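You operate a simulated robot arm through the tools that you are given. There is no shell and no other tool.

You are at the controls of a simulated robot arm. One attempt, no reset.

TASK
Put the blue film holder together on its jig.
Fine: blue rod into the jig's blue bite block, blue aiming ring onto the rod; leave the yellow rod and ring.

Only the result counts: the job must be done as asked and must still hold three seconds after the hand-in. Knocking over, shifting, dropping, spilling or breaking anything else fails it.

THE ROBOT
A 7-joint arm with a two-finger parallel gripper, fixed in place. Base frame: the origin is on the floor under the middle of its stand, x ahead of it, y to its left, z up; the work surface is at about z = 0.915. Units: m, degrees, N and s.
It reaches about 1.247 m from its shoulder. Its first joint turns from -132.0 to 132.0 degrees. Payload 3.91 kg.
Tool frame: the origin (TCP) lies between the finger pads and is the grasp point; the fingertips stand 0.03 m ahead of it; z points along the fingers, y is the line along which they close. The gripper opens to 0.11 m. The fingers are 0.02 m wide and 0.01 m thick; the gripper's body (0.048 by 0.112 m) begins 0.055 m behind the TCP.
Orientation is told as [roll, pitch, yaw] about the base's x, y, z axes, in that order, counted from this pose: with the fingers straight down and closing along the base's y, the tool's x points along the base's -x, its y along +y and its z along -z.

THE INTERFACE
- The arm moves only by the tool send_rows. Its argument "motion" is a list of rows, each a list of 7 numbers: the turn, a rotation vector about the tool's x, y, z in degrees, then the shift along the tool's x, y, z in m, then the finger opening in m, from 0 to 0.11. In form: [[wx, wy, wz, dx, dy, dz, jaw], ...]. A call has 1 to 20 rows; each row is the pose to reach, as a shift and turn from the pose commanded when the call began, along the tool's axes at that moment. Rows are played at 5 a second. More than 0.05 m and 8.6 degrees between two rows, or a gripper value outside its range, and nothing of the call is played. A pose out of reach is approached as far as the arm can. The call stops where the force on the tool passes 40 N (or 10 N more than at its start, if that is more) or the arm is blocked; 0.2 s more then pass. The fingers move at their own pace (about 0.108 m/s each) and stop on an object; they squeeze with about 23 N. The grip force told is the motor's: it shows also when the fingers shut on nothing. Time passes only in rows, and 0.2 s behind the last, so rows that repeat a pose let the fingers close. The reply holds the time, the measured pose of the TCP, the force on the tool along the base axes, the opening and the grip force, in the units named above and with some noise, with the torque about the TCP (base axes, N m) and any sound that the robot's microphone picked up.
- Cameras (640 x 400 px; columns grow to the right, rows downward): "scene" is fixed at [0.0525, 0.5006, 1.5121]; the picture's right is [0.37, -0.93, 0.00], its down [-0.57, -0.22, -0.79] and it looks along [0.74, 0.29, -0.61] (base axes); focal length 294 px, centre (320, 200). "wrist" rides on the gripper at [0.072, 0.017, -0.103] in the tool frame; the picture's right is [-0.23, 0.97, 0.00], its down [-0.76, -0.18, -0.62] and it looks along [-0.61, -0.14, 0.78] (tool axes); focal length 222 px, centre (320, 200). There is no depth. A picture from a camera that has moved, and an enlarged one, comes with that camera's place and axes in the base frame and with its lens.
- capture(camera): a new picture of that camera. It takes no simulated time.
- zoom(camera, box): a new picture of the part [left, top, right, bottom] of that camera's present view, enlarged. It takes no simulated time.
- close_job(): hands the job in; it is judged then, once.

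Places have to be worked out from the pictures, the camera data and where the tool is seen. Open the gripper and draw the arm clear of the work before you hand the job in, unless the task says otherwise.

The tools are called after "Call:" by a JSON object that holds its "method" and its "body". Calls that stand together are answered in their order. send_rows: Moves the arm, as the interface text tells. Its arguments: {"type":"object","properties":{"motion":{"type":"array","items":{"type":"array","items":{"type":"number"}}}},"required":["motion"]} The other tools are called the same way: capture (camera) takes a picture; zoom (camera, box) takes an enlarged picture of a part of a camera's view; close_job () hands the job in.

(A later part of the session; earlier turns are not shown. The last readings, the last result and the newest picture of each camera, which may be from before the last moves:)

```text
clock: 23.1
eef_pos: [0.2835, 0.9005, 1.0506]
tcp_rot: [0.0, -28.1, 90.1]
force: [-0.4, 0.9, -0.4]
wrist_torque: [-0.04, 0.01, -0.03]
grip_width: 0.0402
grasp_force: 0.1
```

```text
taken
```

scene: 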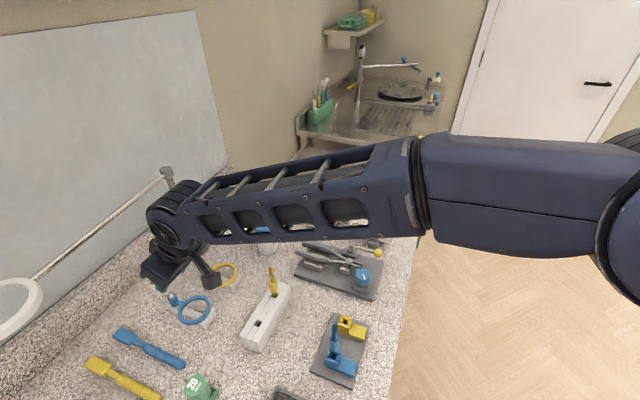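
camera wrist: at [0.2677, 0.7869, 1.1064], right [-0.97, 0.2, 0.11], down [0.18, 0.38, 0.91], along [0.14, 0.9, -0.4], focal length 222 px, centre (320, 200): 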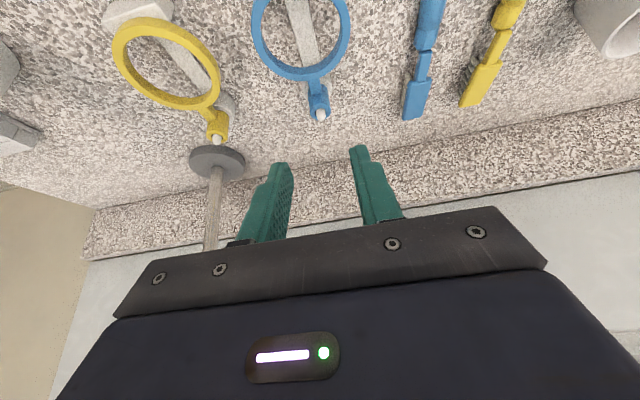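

The ring's boss shows ahead of the fingers. I'll zoom for a precise measurement.

Call:
{"method": "zoom", "body": {"camera": "wrist", "box": [270, 50, 370, 135]}}

Call:
{"method": "zoom", "body": {"camera": "scene", "box": [120, 220, 230, 330]}}

```text
4.71 times, centred on (320, 92) of wrist
camera zoom: at [0.2677, 0.7869, 1.1064], right [-0.97, 0.2, 0.11], down [0.18, 0.38, 0.91], along [0.14, 0.9, -0.4], focal length 1045 px, centre (320, 706)
```

zoom: 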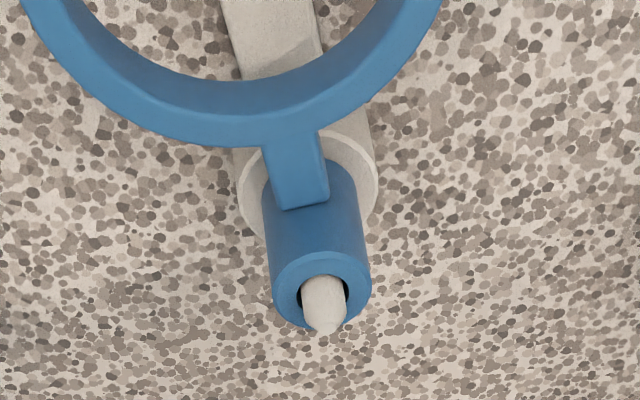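

```text
3.64 times, centred on (175, 275) of scene
camera zoom: at [0.0525, 0.5006, 1.5121], right [0.37, -0.93, 0.0], down [-0.57, -0.22, -0.79], along [0.74, 0.29, -0.61], focal length 1068 px, centre (847, -73)
```

zoom: 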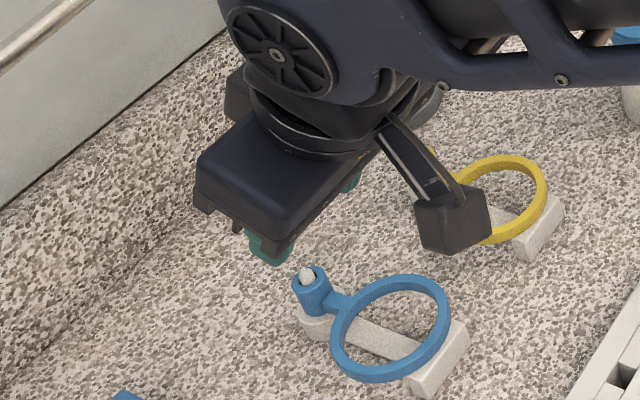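

I place the boss top near (0.2825, 0.935, 0.958). I'll approach partway with the fingers straddling it and check again.

Call:
{"method": "send_rows", "body": {"motion": [[0, 0, 0, 0.0035, 0.0005, 0.019, 0.04], [0, 0, 0, 0.007, 0.001, 0.038, 0.04], [0, 0, 0, 0.0107, 0.001, 0.0573, 0.04], [0, 0, 0, 0.0107, 0.001, 0.0573, 0.04]]}}

Call:
{"method": "capture", "body": {"camera": "wrist"}}

Call:
{"method": "zoom", "body": {"camera": "scene", "box": [130, 240, 230, 340]}}

```text
clock: 24.1
eef_pos: [0.2836, 0.9162, 0.9948]
tcp_rot: [-0.1, -28.1, 90.0]
force: [0.2, 0.0, 0.5]
wrist_torque: [0.03, 0.01, 0.03]
grip_width: 0.0401
grasp_force: 0.1
```

```text
taken
camera wrist: at [0.2677, 0.8043, 1.0512], right [-0.97, 0.2, 0.11], down [0.18, 0.38, 0.91], along [0.14, 0.9, -0.4], focal length 222 px, centre (320, 200)
```

wrist: 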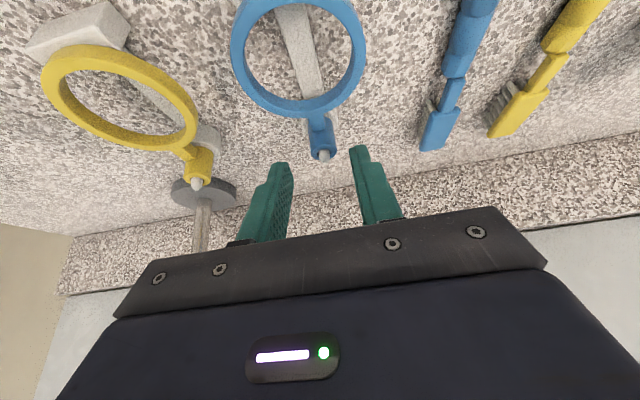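

```text
4.00 times, centred on (180, 290) of scene
camera zoom: at [0.0525, 0.5006, 1.5121], right [0.37, -0.93, 0.0], down [-0.57, -0.22, -0.79], along [0.74, 0.29, -0.61], focal length 1174 px, centre (880, -160)
```

zoom: 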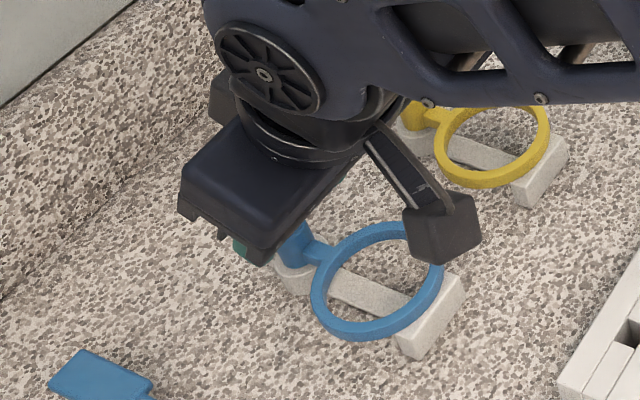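

Call:
{"method": "zoom", "body": {"camera": "wrist", "box": [265, 90, 375, 200]}}

```text
3.64 times, centred on (320, 145) of wrist
camera zoom: at [0.2677, 0.8043, 1.0512], right [-0.97, 0.2, 0.11], down [0.18, 0.38, 0.91], along [0.14, 0.9, -0.4], focal length 808 px, centre (320, 400)
```

zoom: 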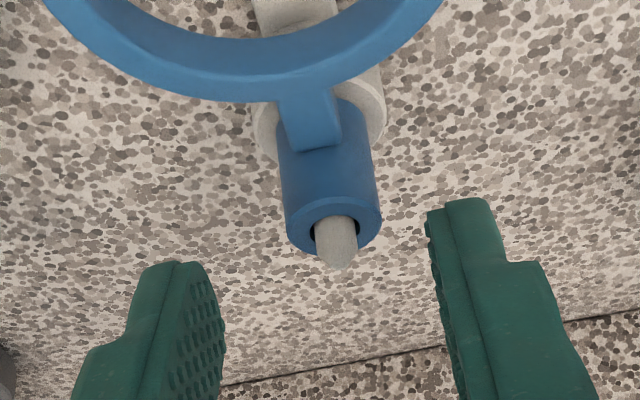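

The boss top is now triangulated at (0.282, 0.938, 0.954) with its base at about 0.927. I'll advance to put the pads around its upper part.

Call:
{"method": "send_rows", "body": {"motion": [[0, 0, 0, 0.002, 0.0005, 0.01, 0.04], [0, 0, 0, 0.004, 0.0005, 0.021, 0.04], [0, 0, 0, 0.0057, 0.0005, 0.031, 0.04], [0, 0, 0, 0.0057, 0.0005, 0.031, 0.04]]}}

Call:
{"method": "zoom", "body": {"camera": "wrist", "box": [245, 90, 395, 240]}}

Call:
{"method": "zoom", "body": {"camera": "scene", "box": [130, 240, 230, 340]}}

```text
clock: 25.1
eef_pos: [0.2828, 0.9282, 0.9643]
tcp_rot: [-0.1, -28.2, 89.9]
force: [0.6, -1.0, 0.0]
wrist_torque: [0.0, 0.0, -0.02]
grip_width: 0.0397
grasp_force: 0.1
```

```text
2.67 times, centred on (320, 165) of wrist
camera zoom: at [0.267, 0.8134, 1.0213], right [-0.97, 0.2, 0.11], down [0.18, 0.38, 0.91], along [0.14, 0.9, -0.4], focal length 592 px, centre (320, 293)
```

zoom: 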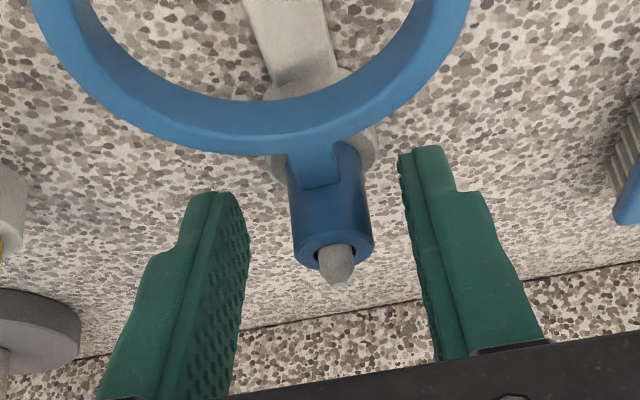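

```text
4.00 times, centred on (180, 290) of scene
camera zoom: at [0.0525, 0.5006, 1.5121], right [0.37, -0.93, 0.0], down [-0.57, -0.22, -0.79], along [0.74, 0.29, -0.61], focal length 1174 px, centre (880, -160)
```

zoom: 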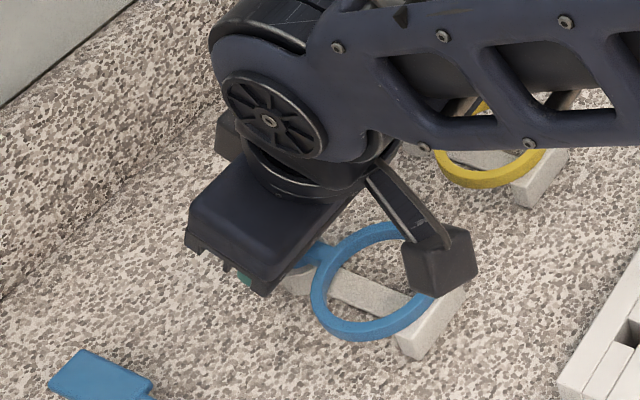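

The boss is centred between the pads. Closing on it now.

Call:
{"method": "send_rows", "body": {"motion": [[0, 0, 0, 0, 0, 0, 0.03], [0, 0, 0, 0, 0, 0, 0.022], [0, 0, 0, 0, 0, 0, 0.015], [0, 0, 0, 0, 0, 0, 0.0], [0, 0, 0, 0, 0, 0, 0.0]]}}

Call:
{"method": "zoom", "body": {"camera": "wrist", "box": [245, 90, 395, 240]}}

```text
clock: 26.3
eef_pos: [0.2817, 0.9273, 0.9639]
tcp_rot: [0.1, -28.1, 90.0]
force: [-11.6, -0.5, 1.1]
wrist_torque: [0.02, 0.19, 0.14]
grip_width: 0.0172
grasp_force: 23.2
```

```text
2.67 times, centred on (320, 165) of wrist
camera zoom: at [0.2659, 0.8134, 1.0214], right [-0.97, 0.2, 0.11], down [0.18, 0.38, 0.91], along [0.14, 0.9, -0.4], focal length 592 px, centre (320, 293)
```

zoom: 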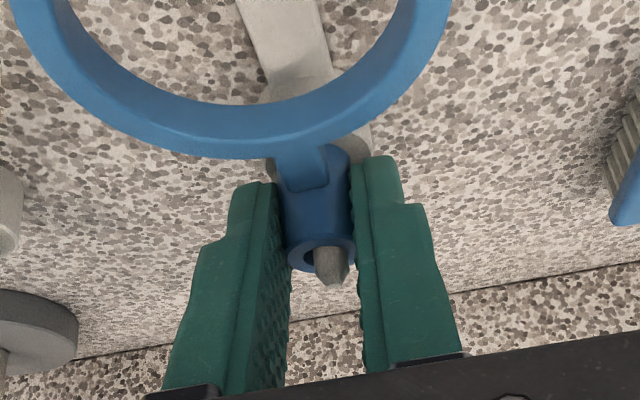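

The boss is gripped at 17 mm, but it's pressing sideways on the peg (−11.6 N in x). I'll nudge the TCP in −x to relieve that before lifting.

Call:
{"method": "send_rows", "body": {"motion": [[0, 0, 0, 0, 0.0007, 0, 0.0], [0, 0, 0, 0, 0.0012, 0, 0.0], [0, 0, 0, 0, 0.0012, 0, 0.0]]}}

Call:
{"method": "zoom", "body": {"camera": "wrist", "box": [295, 130, 345, 180]}}

```text
clock: 27.1
eef_pos: [0.2805, 0.9257, 0.964]
tcp_rot: [-0.2, -28.1, 90.0]
force: [-10.0, -1.5, 0.4]
wrist_torque: [-0.04, 0.17, 0.11]
grip_width: 0.0174
grasp_force: 22.8
```

```text
8.00 times, centred on (320, 155) of wrist
camera zoom: at [0.2658, 0.8135, 1.0213], right [-0.97, 0.2, 0.11], down [0.18, 0.38, 0.91], along [0.14, 0.9, -0.4], focal length 1777 px, centre (320, 560)
```

zoom: 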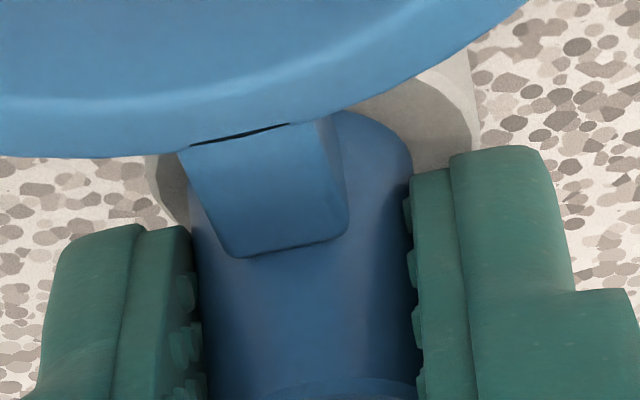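

Call:
{"method": "zoom", "body": {"camera": "wrist", "box": [295, 160, 345, 210]}}

Call:
{"method": "capture", "body": {"camera": "wrist"}}

```text
8.00 times, centred on (320, 185) of wrist
camera zoom: at [0.2658, 0.8135, 1.0213], right [-0.97, 0.2, 0.11], down [0.18, 0.38, 0.91], along [0.14, 0.9, -0.4], focal length 1777 px, centre (320, 320)
```

zoom: 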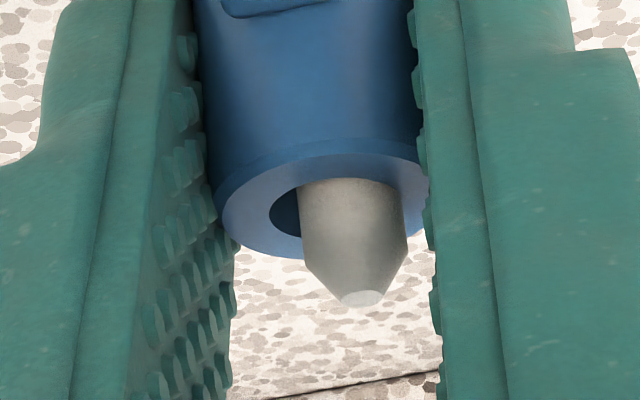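

```text
taken
camera wrist: at [0.2658, 0.8135, 1.0213], right [-0.97, 0.2, 0.11], down [0.18, 0.38, 0.91], along [0.14, 0.9, -0.4], focal length 222 px, centre (320, 200)
```

wrist: 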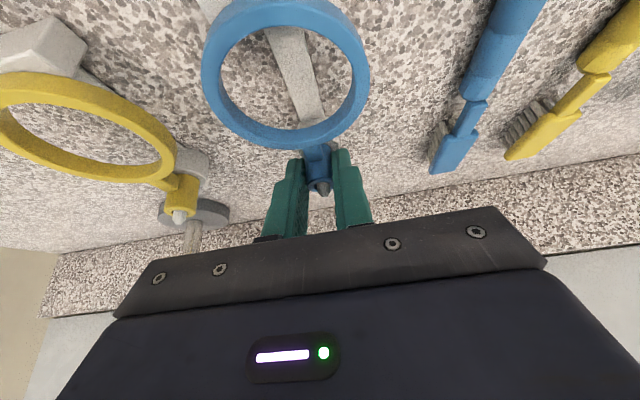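

The peg still touches the −x inner wall of the boss, so the boss needs to go further in −x. I'll move another 1.5 mm and re-read the force.

Call:
{"method": "send_rows", "body": {"motion": [[0, 0, 0, 0, 0.0008, 0, 0.0], [0, 0, 0, 0, 0.0015, 0, 0.0], [0, 0, 0, 0, 0.0015, 0, 0.0], [0, 0, 0, 0, 0.0015, 0, 0.0]]}}

Call:
{"method": "zoom", "body": {"camera": "wrist", "box": [295, 160, 345, 210]}}

```text
clock: 28.1
eef_pos: [0.2808, 0.9272, 0.9635]
tcp_rot: [-0.1, -28.1, 90.0]
force: [0.5, -1.4, 0.0]
wrist_torque: [-0.02, 0.02, 0.0]
grip_width: 0.0172
grasp_force: 23.5
```

```text
8.00 times, centred on (320, 185) of wrist
camera zoom: at [0.2646, 0.8134, 1.0211], right [-0.97, 0.2, 0.11], down [0.18, 0.38, 0.91], along [0.14, 0.9, -0.4], focal length 1777 px, centre (320, 320)
```

zoom: 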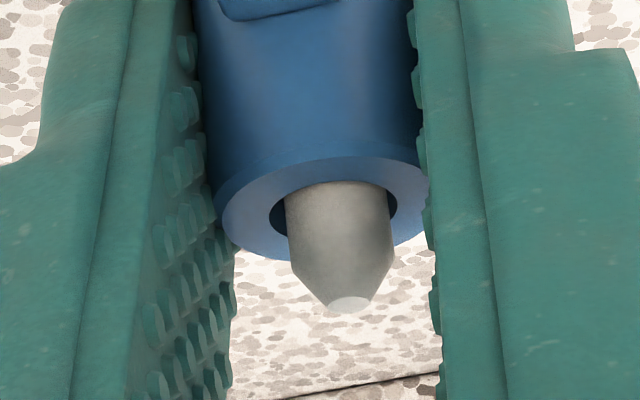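

The force is zero and the peg is centred in the boss. Lifting the ring straight up now.

Call:
{"method": "send_rows", "body": {"motion": [[0, 0, 0, -0.0024, 0, -0.0044, 0.0], [0, 0, 0, -0.0047, 0, -0.0088, 0.0], [0, 0, 0, -0.0094, 0, -0.0177, 0.0], [0, 0, 0, -0.0141, 0, -0.0265, 0.0], [0, 0, 0, -0.0188, 0, -0.0353, 0.0], [0, 0, 0, -0.0235, 0, -0.0441, 0.0], [0, 0, 0, -0.0329, 0, -0.0618, 0.0], [0, 0, 0, -0.047, 0, -0.0883, 0.0], [0, 0, 0, -0.047, 0, -0.0883, 0.0]]}}

Call:
{"method": "capture", "body": {"camera": "wrist"}}

Call:
{"method": "capture", "body": {"camera": "scene"}}

```text
clock: 30.1
eef_pos: [0.2796, 0.9274, 1.0653]
tcp_rot: [0.0, -28.2, 90.0]
force: [-0.1, -0.6, 0.1]
wrist_torque: [0.02, 0.01, -0.01]
grip_width: 0.0172
grasp_force: 23.2
```

```text
taken
camera wrist: at [0.2634, 0.8136, 1.1219], right [-0.97, 0.2, 0.11], down [0.18, 0.38, 0.91], along [0.14, 0.9, -0.4], focal length 222 px, centre (320, 200)
```

wrist: 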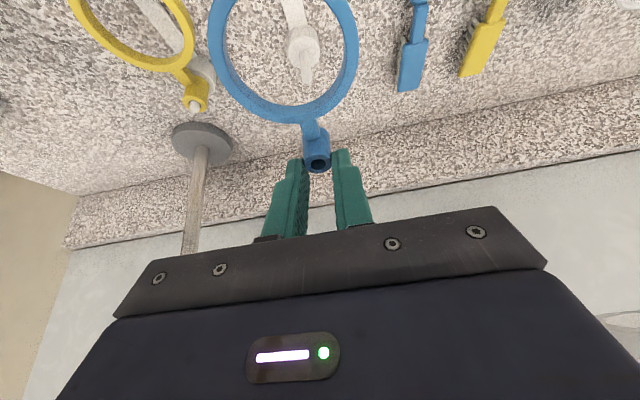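

```text
taken
```

scene: 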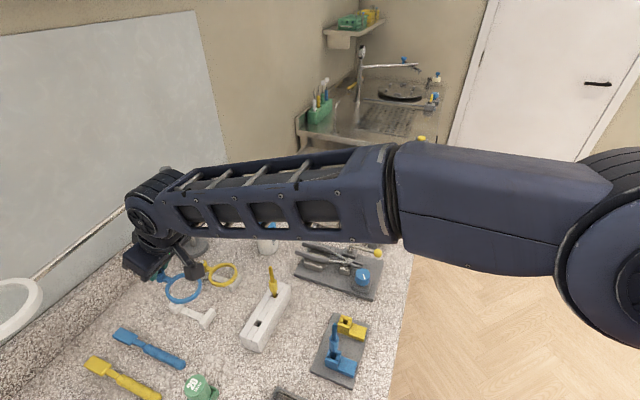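

The ring came off cleanly. I'll carry it high over the rack to a hover about 6 cm above the blue rod's tip.

Call:
{"method": "send_rows", "body": {"motion": [[0, 0, 0, -0.0053, 0, -0.0312, 0.0], [0, 0, 0, -0.0041, 0, -0.0715, 0.0], [0, 0, 0, 0.0125, -0.002, -0.1149, 0.0], [0, 0, 0, 0.0478, -0.004, -0.1337, 0.0], [0, 0, 0, 0.0831, -0.006, -0.1525, 0.0], [0, 0, 0, 0.1184, -0.008, -0.1713, 0.0], [0, 0, 0, 0.1537, -0.01, -0.1901, 0.0], [0, 0, 0, 0.189, -0.012, -0.2089, 0.0], [0, 0, 0, 0.2243, -0.014, -0.2277, 0.0], [0, 0, 0, 0.2552, -0.0155, -0.2441, 0.0], [0, 0, 0, 0.2808, -0.0155, -0.2577, 0.0], [0, 0, 0, 0.2808, -0.0155, -0.2577, 0.0], [0, 0, 0, 0.2808, -0.0155, -0.2577, 0.0]]}}

Call:
{"method": "capture", "body": {"camera": "wrist"}}

Call:
{"method": "zoom", "body": {"camera": "scene", "box": [280, 240, 400, 390]}}

```text
clock: 32.9
eef_pos: [0.2949, 0.5561, 1.1605]
tcp_rot: [-0.1, -28.1, 90.0]
force: [0.1, 0.1, -0.2]
wrist_torque: [0.0, 0.01, 0.03]
grip_width: 0.0172
grasp_force: 22.9
```

```text
taken
camera wrist: at [0.2791, 0.4433, 1.217], right [-0.97, 0.2, 0.11], down [0.18, 0.38, 0.91], along [0.14, 0.9, -0.4], focal length 222 px, centre (320, 200)
```

wrist: 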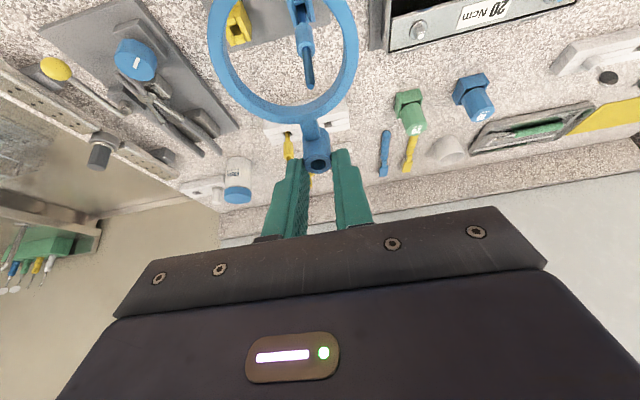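

```text
2.67 times, centred on (340, 315) of scene
camera zoom: at [0.0525, 0.5006, 1.5121], right [0.37, -0.93, 0.0], down [-0.57, -0.22, -0.79], along [0.74, 0.29, -0.61], focal length 783 px, centre (267, -107)
```

zoom: 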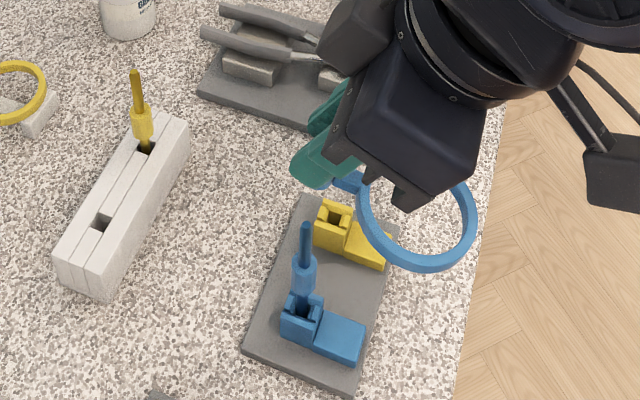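

The ring is over the jig and the rod is seen through it. I'll zoom to measure the rod tip and boss positions.

Call:
{"method": "zoom", "body": {"camera": "wrist", "box": [265, 0, 365, 100]}}

Call:
{"method": "zoom", "body": {"camera": "wrist", "box": [285, 120, 350, 185]}}

Call:
{"method": "zoom", "body": {"camera": "scene", "box": [310, 285, 370, 345]}}

```text
4.00 times, centred on (315, 50) of wrist
camera zoom: at [0.2791, 0.4433, 1.217], right [-0.97, 0.2, 0.11], down [0.18, 0.38, 0.91], along [0.14, 0.9, -0.4], focal length 888 px, centre (340, 800)
```

zoom: 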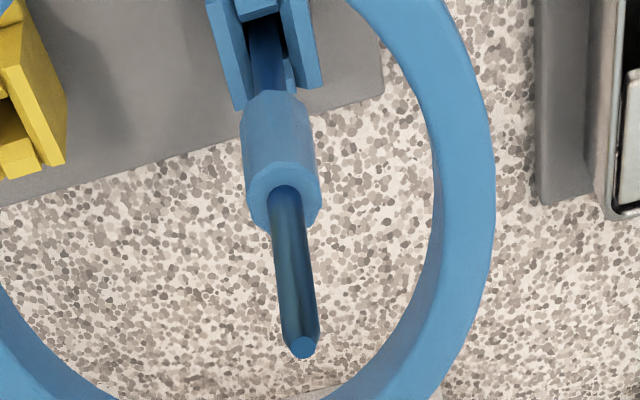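

```text
6.15 times, centred on (318, 152) of wrist
camera zoom: at [0.2791, 0.4433, 1.217], right [-0.97, 0.2, 0.11], down [0.18, 0.38, 0.91], along [0.14, 0.9, -0.4], focal length 1367 px, centre (335, 492)
```

zoom: 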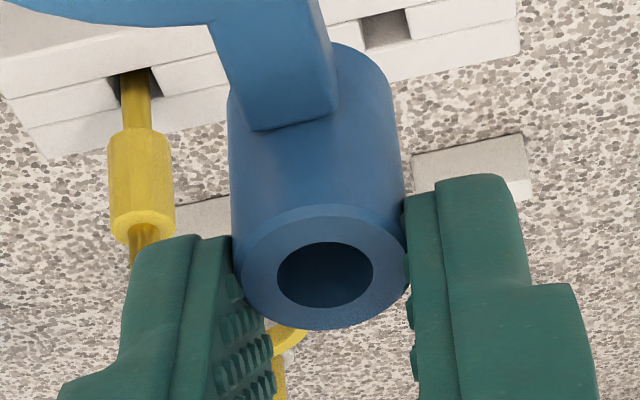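

```text
6.67 times, centred on (340, 315) of scene
camera zoom: at [0.0525, 0.5006, 1.5121], right [0.37, -0.93, 0.0], down [-0.57, -0.22, -0.79], along [0.74, 0.29, -0.61], focal length 1957 px, centre (187, -567)
```

zoom: 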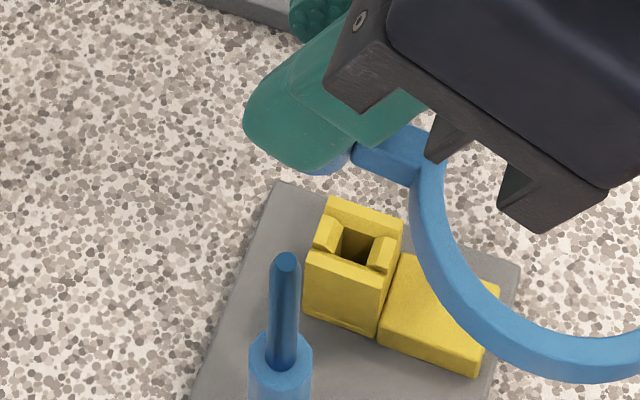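

The boss is held lower in the fingers than when I gripped it, so it slipped on the peg during the lift. I need to check whether the ring also tilted.

Call:
{"method": "zoom", "body": {"camera": "wrist", "box": [190, 0, 390, 180]}}

Call:
{"method": "zoom", "body": {"camera": "scene", "box": [300, 230, 400, 330]}}

```text
2.22 times, centred on (290, 90) of wrist
camera zoom: at [0.2791, 0.4433, 1.217], right [-0.97, 0.2, 0.11], down [0.18, 0.38, 0.91], along [0.14, 0.9, -0.4], focal length 494 px, centre (387, 444)
```

zoom: 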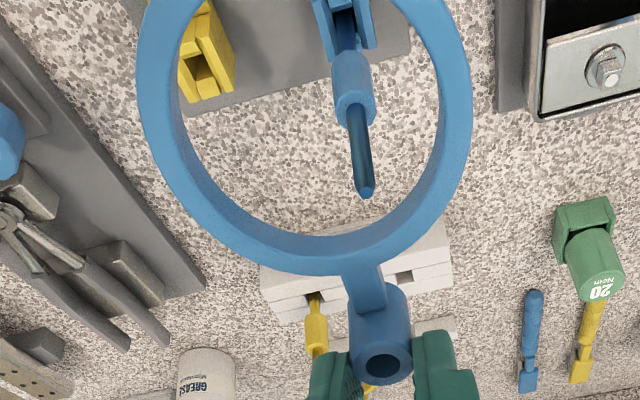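

```text
4.00 times, centred on (350, 280) of scene
camera zoom: at [0.0525, 0.5006, 1.5121], right [0.37, -0.93, 0.0], down [-0.57, -0.22, -0.79], along [0.74, 0.29, -0.61], focal length 1174 px, centre (200, -120)
```

zoom: 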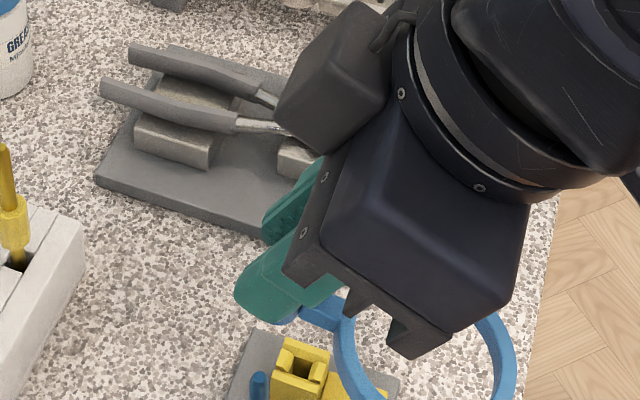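

The ring has drooped roughly 12° in the grip. I'm at a safe height, so I'll rotate the gripper about base x by −12° to level it, then check from both cameras.

Call:
{"method": "send_rows", "body": {"motion": [[0, 4, 0, 0, 0, 0, 0.0], [0, 8, 0, 0, 0, 0, 0.0], [0, 12, 0, 0, 0, 0, 0.0], [0, 12, 0, 0, 0, 0, 0.0]]}}

Call:
{"method": "zoom", "body": {"camera": "wrist", "box": [190, 0, 390, 180]}}

Call:
{"method": "zoom", "body": {"camera": "scene", "box": [290, 230, 420, 390]}}

```text
clock: 33.9
eef_pos: [0.2948, 0.5566, 1.1609]
tcp_rot: [-0.1, -16.0, 90.0]
force: [0.3, 0.3, -0.5]
wrist_torque: [0.02, -0.01, -0.02]
grip_width: 0.0173
grasp_force: 22.5
```

```text
2.22 times, centred on (290, 90) of wrist
camera zoom: at [0.2792, 0.4583, 1.2388], right [-0.97, 0.22, 0.06], down [0.18, 0.56, 0.81], along [0.14, 0.8, -0.58], focal length 494 px, centre (387, 444)
```

zoom: 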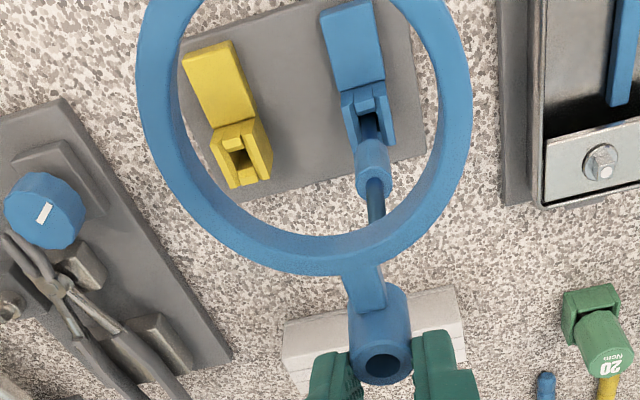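

```text
2.50 times, centred on (355, 310) of scene
camera zoom: at [0.0525, 0.5006, 1.5121], right [0.37, -0.93, 0.0], down [-0.57, -0.22, -0.79], along [0.74, 0.29, -0.61], focal length 734 px, centre (232, -75)
```

zoom: 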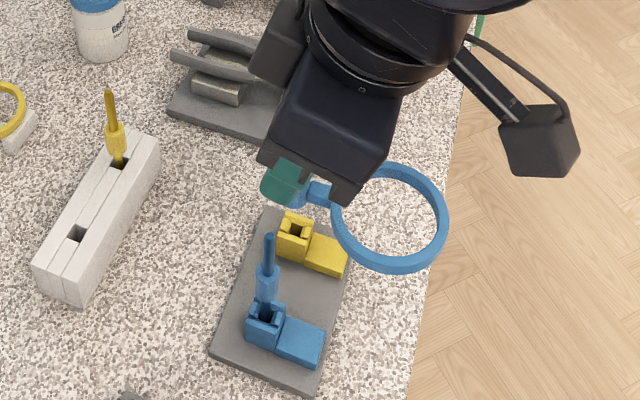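

The ring is level again to within a couple of degrees, and the boss axis is about 12 mm short of the rod in y. I'll shift +y by 12 mm at this height and check from the scene camera.

Call:
{"method": "send_rows", "body": {"motion": [[0, 0, 0, -0.0058, 0, 0.0017, 0.0], [0, 0, 0, -0.0115, 0, 0.0033, 0.0], [0, 0, 0, -0.0115, 0, 0.0033, 0.0]]}}

Call:
{"method": "zoom", "body": {"camera": "scene", "box": [305, 275, 365, 355]}}

Call:
{"method": "zoom", "body": {"camera": "wrist", "box": [270, 60, 370, 180]}}

```text
clock: 34.7
eef_pos: [0.295, 0.5701, 1.1589]
tcp_rot: [-0.1, -16.2, 90.0]
force: [-0.7, -0.9, 0.3]
wrist_torque: [0.04, -0.01, 0.01]
grip_width: 0.0172
grasp_force: 23.5
```

```text
5.00 times, centred on (335, 315) of scene
camera zoom: at [0.0525, 0.5006, 1.5121], right [0.37, -0.93, 0.0], down [-0.57, -0.22, -0.79], along [0.74, 0.29, -0.61], focal length 1468 px, centre (245, -375)
```

zoom: 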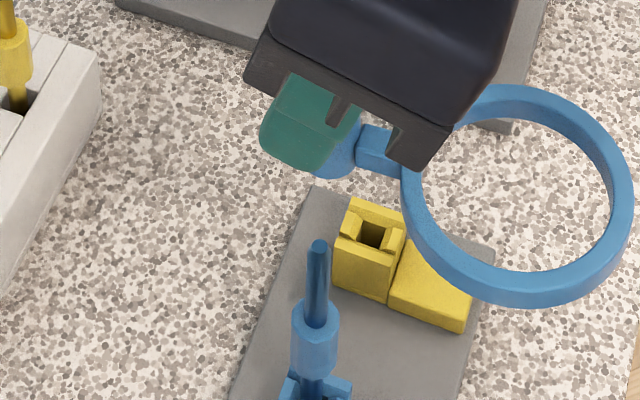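

```text
3.33 times, centred on (320, 120) of wrist
camera zoom: at [0.2794, 0.4704, 1.2384], right [-0.97, 0.22, 0.06], down [0.18, 0.56, 0.81], along [0.14, 0.8, -0.58], focal length 740 px, centre (320, 467)
```

zoom: 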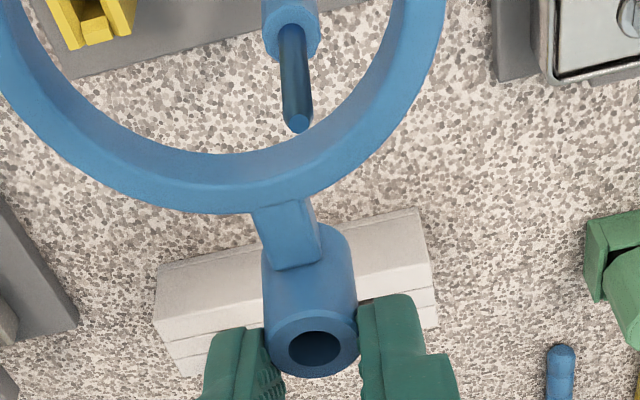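

Both views put the boss within about 1 mm of the rod axis. I'll nudge +0.8 mm in y and lower 40 mm, leaving roughly a 1 cm gap, then check again.

Call:
{"method": "send_rows", "body": {"motion": [[0, 0, 0, 0.0025, 0, 0.01, 0.0], [0, 0, 0, 0.005, 0, 0.02, 0.0], [0, 0, 0, 0.0077, 0, 0.03, 0.0], [0, 0, 0, 0.0103, 0, 0.0387, 0.0], [0, 0, 0, 0.0103, 0, 0.0387, 0.0]]}}

Call:
{"method": "zoom", "body": {"camera": "scene", "box": [310, 290, 360, 350]}}

Call:
{"method": "zoom", "body": {"camera": "wrist", "box": [270, 60, 370, 180]}}

```text
clock: 35.9
eef_pos: [0.2949, 0.57, 1.1187]
tcp_rot: [-0.1, -16.1, 90.0]
force: [0.2, 0.2, -0.8]
wrist_torque: [0.01, 0.01, -0.01]
grip_width: 0.0172
grasp_force: 23.2
```

```text
6.67 times, centred on (335, 320) of scene
camera zoom: at [0.0525, 0.5006, 1.5121], right [0.37, -0.93, 0.0], down [-0.57, -0.22, -0.79], along [0.74, 0.29, -0.61], focal length 1957 px, centre (220, -600)
```

zoom: 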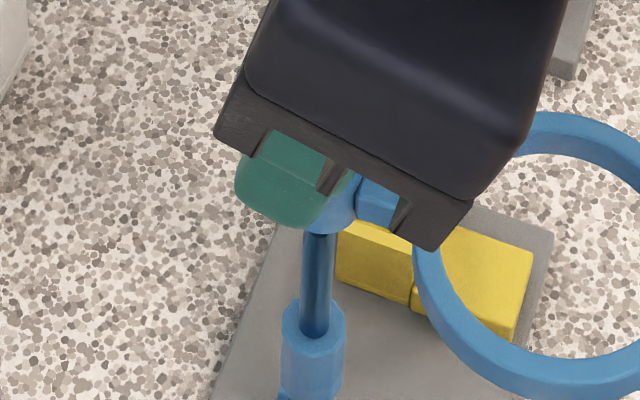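

```text
3.33 times, centred on (320, 120) of wrist
camera zoom: at [0.2794, 0.4712, 1.198], right [-0.97, 0.22, 0.06], down [0.18, 0.56, 0.81], along [0.14, 0.8, -0.58], focal length 740 px, centre (320, 467)
```

zoom: 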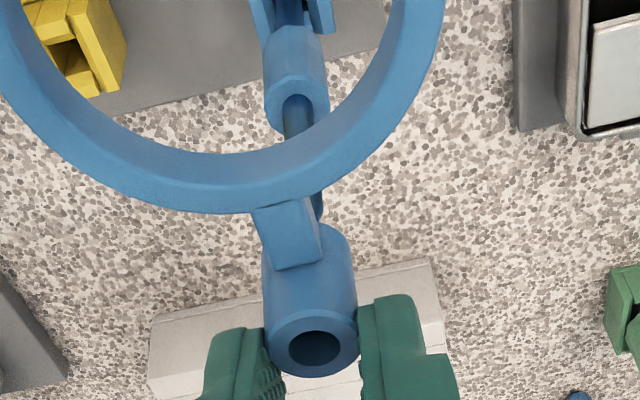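

The pin and boss line up to within about 0.5 mm in both views. I'll lower in small steps until the boss is about 1 cm onto the pin, watching the force.

Call:
{"method": "send_rows", "body": {"motion": [[0, 0, 0, 0.0011, 0, 0.0038, 0.0], [0, 0, 0, 0.0022, 0, 0.0077, 0.0], [0, 0, 0, 0.0033, 0, 0.0115, 0.0], [0, 0, 0, 0.0041, 0, 0.0144, 0.0], [0, 0, 0, 0.0048, 0, 0.0168, 0.0], [0, 0, 0, 0.0055, 0, 0.0192, 0.0], [0, 0, 0, 0.0055, 0, 0.0192, 0.0]]}}

Call:
{"method": "zoom", "body": {"camera": "scene", "box": [310, 290, 360, 350]}}

Call:
{"method": "zoom", "body": {"camera": "wrist", "box": [270, 60, 370, 180]}}

```text
clock: 37.5
eef_pos: [0.2944, 0.5707, 1.0999]
tcp_rot: [-0.1, -16.2, 90.0]
force: [-0.4, -0.2, -0.9]
wrist_torque: [-0.05, -0.02, 0.01]
grip_width: 0.0171
grasp_force: 23.3
```

```text
6.67 times, centred on (335, 320) of scene
camera zoom: at [0.0525, 0.5006, 1.5121], right [0.37, -0.93, 0.0], down [-0.57, -0.22, -0.79], along [0.74, 0.29, -0.61], focal length 1957 px, centre (220, -600)
```

zoom: 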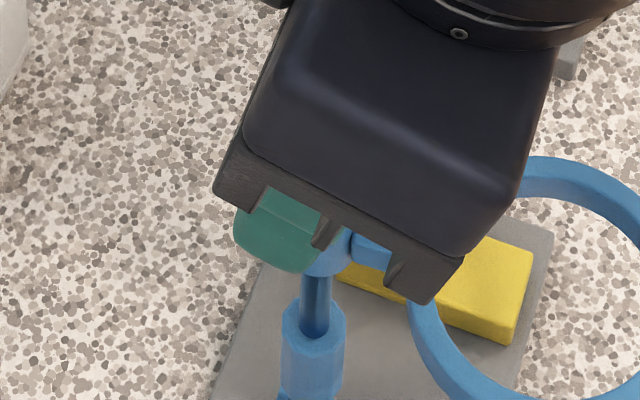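

```text
3.33 times, centred on (320, 120) of wrist
camera zoom: at [0.2795, 0.4715, 1.1785], right [-0.97, 0.22, 0.06], down [0.18, 0.56, 0.81], along [0.14, 0.8, -0.58], focal length 740 px, centre (320, 467)
```

zoom: 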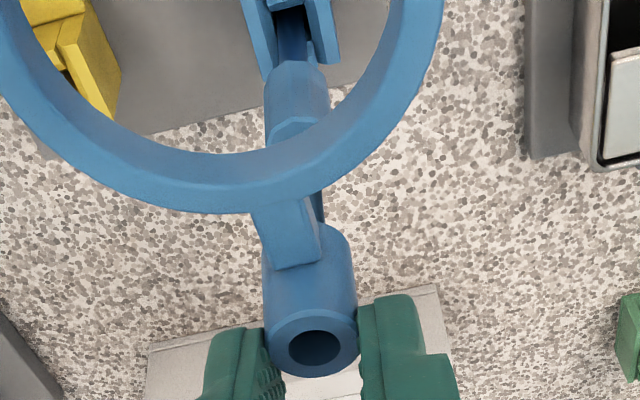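

No contact force, and the pin appears to be entering the boss. I'll continue down 15 mm.

Call:
{"method": "send_rows", "body": {"motion": [[0, 0, 0, 0.0007, 0, 0.0024, 0.0], [0, 0, 0, 0.0014, 0, 0.0048, 0.0], [0, 0, 0, 0.0021, 0, 0.0072, 0.0], [0, 0, 0, 0.0028, 0, 0.0096, 0.0], [0, 0, 0, 0.0034, 0, 0.012, 0.0], [0, 0, 0, 0.0041, 0, 0.0144, 0.0], [0, 0, 0, 0.0041, 0, 0.0144, 0.0]]}}

Call:
{"method": "zoom", "body": {"camera": "scene", "box": [300, 290, 370, 370]}}

Call:
{"method": "zoom", "body": {"camera": "wrist", "box": [270, 60, 370, 180]}}

```text
clock: 39.1
eef_pos: [0.2944, 0.5703, 1.0847]
tcp_rot: [0.1, -16.0, 89.9]
force: [-0.6, 1.3, -1.1]
wrist_torque: [-0.02, -0.02, 0.01]
grip_width: 0.0171
grasp_force: 22.8
```

```text
5.00 times, centred on (335, 330) of scene
camera zoom: at [0.0525, 0.5006, 1.5121], right [0.37, -0.93, 0.0], down [-0.57, -0.22, -0.79], along [0.74, 0.29, -0.61], focal length 1468 px, centre (245, -450)
```

zoom: 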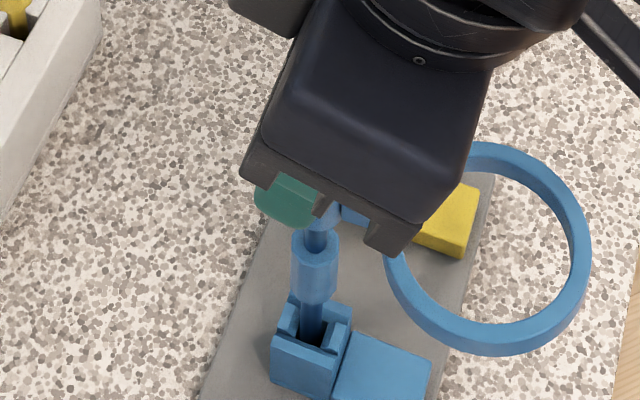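

```text
3.33 times, centred on (320, 120) of wrist
camera zoom: at [0.2794, 0.4716, 1.1635], right [-0.97, 0.22, 0.06], down [0.18, 0.56, 0.81], along [0.14, 0.8, -0.58], focal length 740 px, centre (320, 467)
```

zoom: 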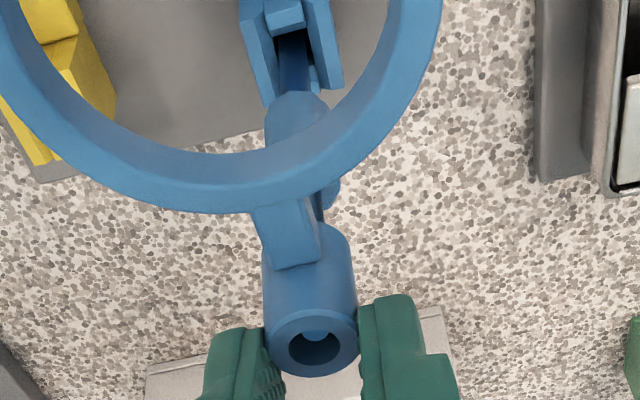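

The pin tip is now visible inside the boss's bore with no side force. I'll keep lowering toward the collar.

Call:
{"method": "send_rows", "body": {"motion": [[0, 0, 0, 0.0008, 0, 0.0029, 0.0], [0, 0, 0, 0.0017, 0, 0.0058, 0.0], [0, 0, 0, 0.0025, 0, 0.0087, 0.0], [0, 0, 0, 0.0033, 0, 0.0115, 0.0], [0, 0, 0, 0.0041, 0, 0.0144, 0.0], [0, 0, 0, 0.005, 0, 0.0173, 0.0], [0, 0, 0, 0.005, 0, 0.0173, 0.0]]}}

Call:
{"method": "zoom", "body": {"camera": "scene", "box": [300, 290, 370, 370]}}

Call:
{"method": "zoom", "body": {"camera": "wrist", "box": [270, 60, 370, 180]}}

```text
clock: 40.7
eef_pos: [0.2941, 0.5697, 1.0672]
tcp_rot: [-0.2, -16.1, 90.0]
force: [0.5, 0.0, 0.2]
wrist_torque: [0.06, -0.01, -0.01]
grip_width: 0.0174
grasp_force: 22.9
```

```text
5.00 times, centred on (335, 330) of scene
camera zoom: at [0.0525, 0.5006, 1.5121], right [0.37, -0.93, 0.0], down [-0.57, -0.22, -0.79], along [0.74, 0.29, -0.61], focal length 1468 px, centre (245, -450)
```

zoom: 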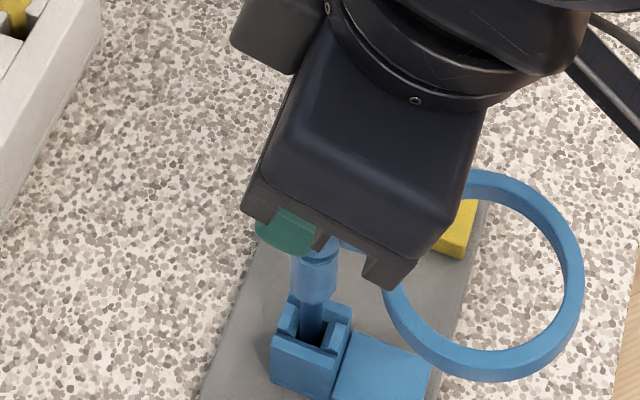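

```text
3.33 times, centred on (320, 120) of wrist
camera zoom: at [0.2796, 0.4714, 1.1456], right [-0.97, 0.22, 0.06], down [0.18, 0.56, 0.81], along [0.14, 0.8, -0.58], focal length 740 px, centre (320, 467)
```

zoom: 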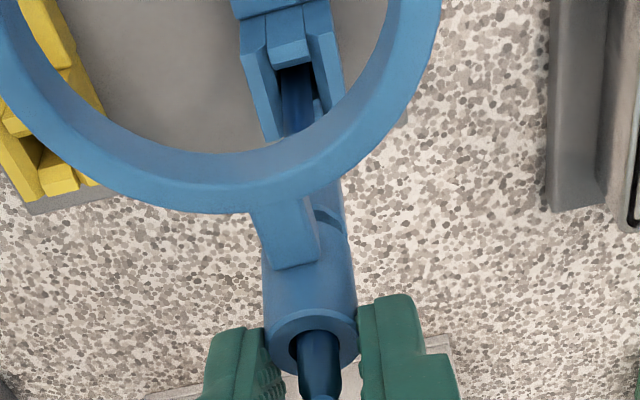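

The pin passes right through the boss, which is now close to the collar. I'll take the last few millimetres in small steps until it touches.

Call:
{"method": "send_rows", "body": {"motion": [[0, 0, 0, 0.0003, 0, 0.001, 0.0], [0, 0, 0, 0.0006, 0, 0.002, 0.0], [0, 0, 0, 0.0009, 0, 0.0031, 0.0], [0, 0, 0, 0.0011, 0, 0.0038, 0.0], [0, 0, 0, 0.0014, 0, 0.0048, 0.0], [0, 0, 0, 0.0014, 0, 0.0048, 0.0]]}}

Call:
{"method": "zoom", "body": {"camera": "scene", "box": [310, 310, 360, 360]}}

Call:
{"method": "zoom", "body": {"camera": "wrist", "box": [285, 95, 355, 180]}}

```text
clock: 42.1
eef_pos: [0.2956, 0.5704, 1.063]
tcp_rot: [-0.1, -16.2, 90.0]
force: [0.3, 1.0, 0.7]
wrist_torque: [-0.01, 0.01, 0.01]
grip_width: 0.017
grasp_force: 22.9
```

```text
8.00 times, centred on (335, 335) of scene
camera zoom: at [0.0525, 0.5006, 1.5121], right [0.37, -0.93, 0.0], down [-0.57, -0.22, -0.79], along [0.74, 0.29, -0.61], focal length 2349 px, centre (200, -880)
```

zoom: 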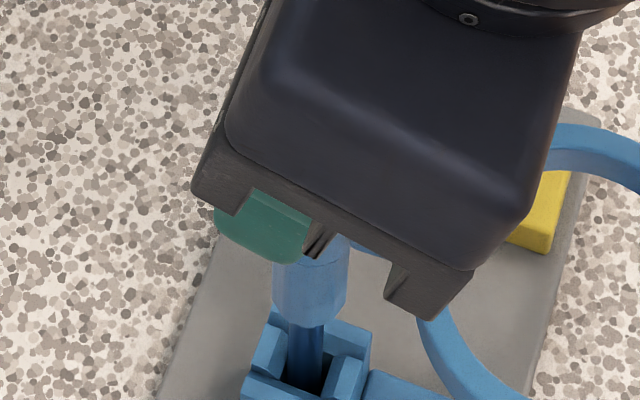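

```text
4.71 times, centred on (320, 138) of wrist
camera zoom: at [0.2793, 0.4716, 1.1407], right [-0.97, 0.22, 0.06], down [0.18, 0.56, 0.81], along [0.14, 0.8, -0.58], focal length 1045 px, centre (320, 494)
```

zoom: 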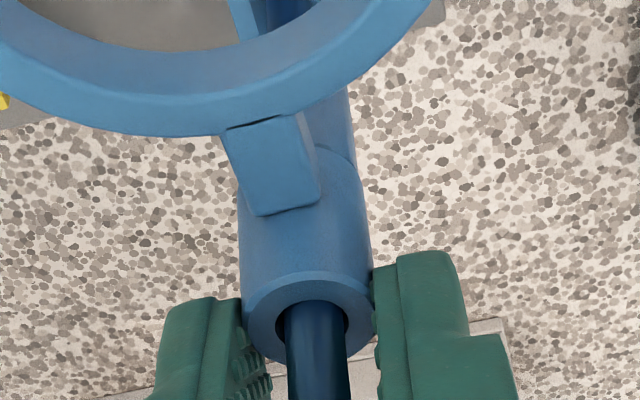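

The boss and collar look almost touching, with no force yet. I'll press down up to 4 mm more in sub-millimetre steps.

Call:
{"method": "send_rows", "body": {"motion": [[0, 0, 0, 0.0002, 0, 0.0007, 0.0], [0, 0, 0, 0.0004, 0, 0.0014, 0.0], [0, 0, 0, 0.0006, 0, 0.0021, 0.0], [0, 0, 0, 0.0006, 0, 0.0021, 0.0]]}}

Call:
{"method": "zoom", "body": {"camera": "wrist", "box": [285, 95, 355, 180]}}

```text
clock: 43.1
eef_pos: [0.2949, 0.5697, 1.0606]
tcp_rot: [-0.1, -16.1, 90.0]
force: [0.8, 0.7, 10.0]
wrist_torque: [0.11, 0.06, -0.02]
grip_width: 0.0171
grasp_force: 23.1
```

```text
4.71 times, centred on (320, 138) of wrist
camera zoom: at [0.2794, 0.4712, 1.1384], right [-0.97, 0.22, 0.06], down [0.18, 0.56, 0.81], along [0.14, 0.8, -0.58], focal length 1045 px, centre (320, 494)
```

zoom: 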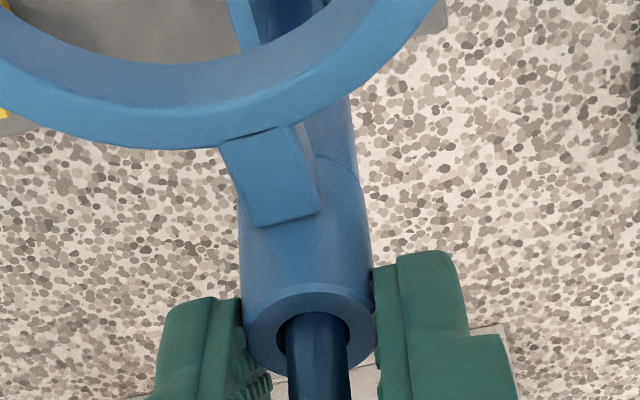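

Contact at 10 N: the boss sits on the rod's collar. I'll ease the push slightly and open the fingers gently.

Call:
{"method": "send_rows", "body": {"motion": [[0, 0, 0, -0.0002, 0, -0.0006, 0.0], [0, 0, 0, -0.0002, 0, -0.0006, 0.012], [0, 0, 0, -0.0002, 0, -0.0006, 0.016], [0, 0, 0, -0.0002, 0, -0.0006, 0.019], [0, 0, 0, -0.0002, 0, -0.0006, 0.024], [0, 0, 0, -0.0002, 0, -0.0006, 0.032], [0, 0, 0, -0.0002, 0, -0.0006, 0.04], [0, 0, 0, -0.0002, 0, -0.0006, 0.04], [0, 0, 0, -0.0002, 0, -0.0006, 0.04]]}}

Call:
{"method": "zoom", "body": {"camera": "wrist", "box": [240, 60, 400, 200]}}

Call:
{"method": "zoom", "body": {"camera": "scene", "box": [290, 280, 400, 390]}}

```text
clock: 45.1
eef_pos: [0.295, 0.5705, 1.061]
tcp_rot: [-0.1, -16.1, 90.0]
force: [0.3, -0.6, 1.0]
wrist_torque: [0.03, -0.02, 0.0]
grip_width: 0.0399
grasp_force: 0.0
```

```text
2.86 times, centred on (320, 130) of wrist
camera zoom: at [0.2794, 0.4714, 1.139], right [-0.97, 0.22, 0.06], down [0.18, 0.56, 0.81], along [0.14, 0.8, -0.58], focal length 635 px, centre (320, 400)
```

zoom: 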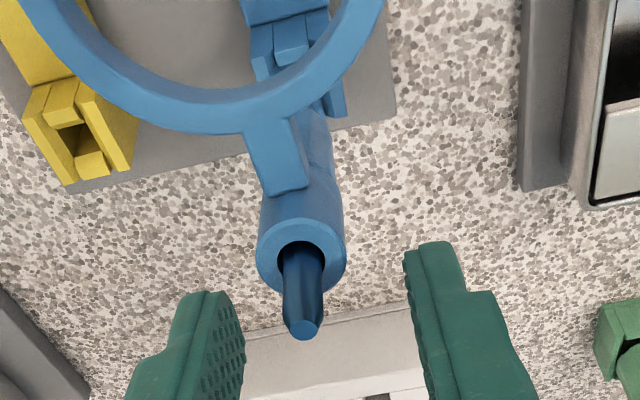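

```text
3.64 times, centred on (345, 335) of scene
camera zoom: at [0.0525, 0.5006, 1.5121], right [0.37, -0.93, 0.0], down [-0.57, -0.22, -0.79], along [0.74, 0.29, -0.61], focal length 1068 px, centre (229, -291)
```

zoom: 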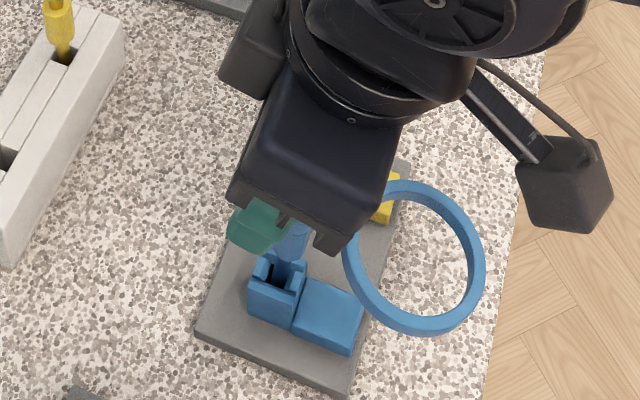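

The fingers are open and the assembly holds, though it leans slightly toward −y under the ring's weight. I'll back straight up clear of it and inspect.

Call:
{"method": "send_rows", "body": {"motion": [[0, 0, 0, -0.0028, 0, -0.0096, 0.04], [0, 0, 0, -0.0083, 0, -0.0288, 0.04], [0, 0, 0, -0.0165, 0, -0.0577, 0.04], [0, 0, 0, -0.0276, 0, -0.0961, 0.04], [0, 0, 0, -0.0386, 0, -0.1346, 0.04], [0, 0, 0, -0.0386, 0, -0.1346, 0.04]]}}

Call:
{"method": "zoom", "body": {"camera": "wrist", "box": [220, 0, 400, 150]}}

Call:
{"method": "zoom", "body": {"camera": "scene", "box": [290, 280, 400, 390]}}

```text
clock: 46.5
eef_pos: [0.2951, 0.5705, 1.2007]
tcp_rot: [0.1, -16.0, 90.1]
force: [0.4, 1.0, 0.0]
wrist_torque: [-0.01, 0.02, 0.0]
grip_width: 0.0398
grasp_force: 0.1
```

```text
2.67 times, centred on (310, 75) of wrist
camera zoom: at [0.2788, 0.4715, 1.2791], right [-0.97, 0.22, 0.06], down [0.18, 0.56, 0.81], along [0.14, 0.8, -0.58], focal length 592 px, centre (347, 533)
```

zoom: 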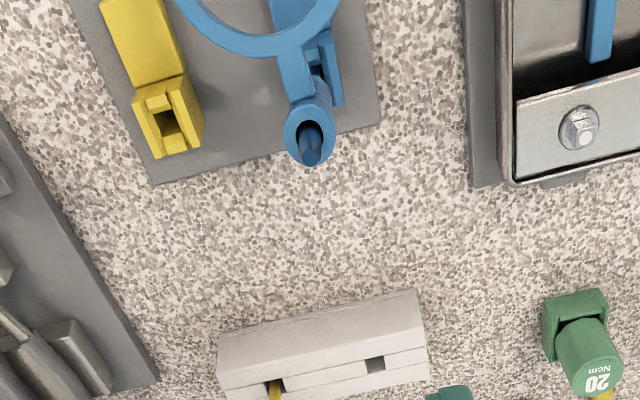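

```text
3.64 times, centred on (345, 335) of scene
camera zoom: at [0.0525, 0.5006, 1.5121], right [0.37, -0.93, 0.0], down [-0.57, -0.22, -0.79], along [0.74, 0.29, -0.61], focal length 1068 px, centre (229, -291)
```

zoom: 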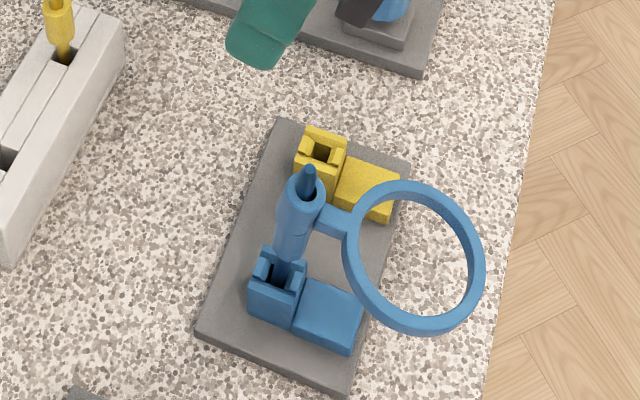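

The ring is on the rod and the rod is in its socket. I'll zoom in to see how much the assembly leans and whether everything is well seated.

Call:
{"method": "zoom", "body": {"camera": "scene", "box": [310, 315, 380, 375]}}

Call:
{"method": "zoom", "body": {"camera": "wrist", "box": [275, 0, 355, 70]}}

Call:
{"method": "capture", "body": {"camera": "scene"}}

```text
6.67 times, centred on (345, 345) of scene
camera zoom: at [0.0525, 0.5006, 1.5121], right [0.37, -0.93, 0.0], down [-0.57, -0.22, -0.79], along [0.74, 0.29, -0.61], focal length 1957 px, centre (153, -767)
```

zoom: 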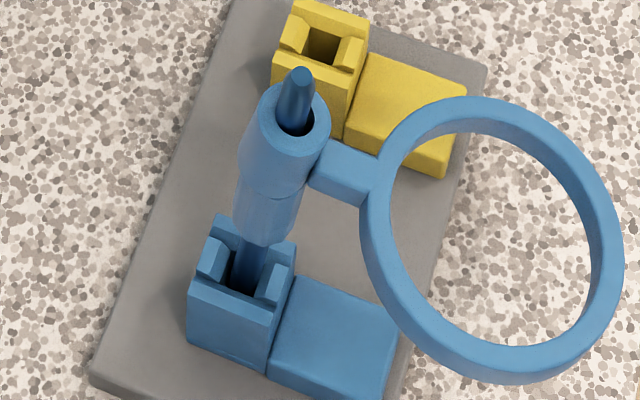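

```text
5.71 times, centred on (315, 35) of wrist
camera zoom: at [0.2788, 0.4715, 1.2791], right [-0.97, 0.22, 0.06], down [0.18, 0.56, 0.81], along [0.14, 0.8, -0.58], focal length 1269 px, centre (349, 1143)
```

zoom: 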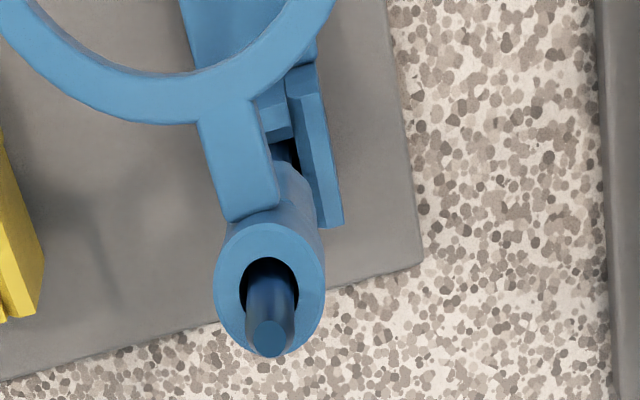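

```text
taken
```

scene: 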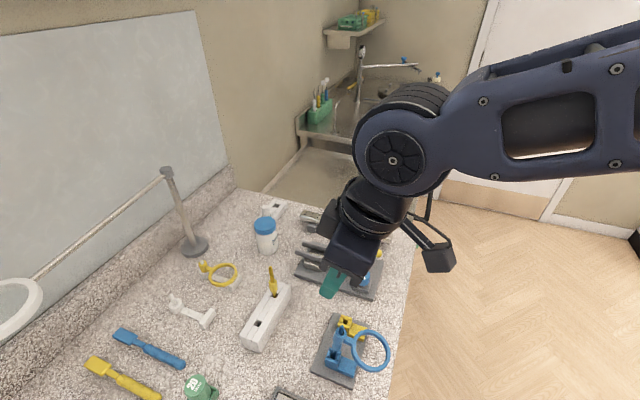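

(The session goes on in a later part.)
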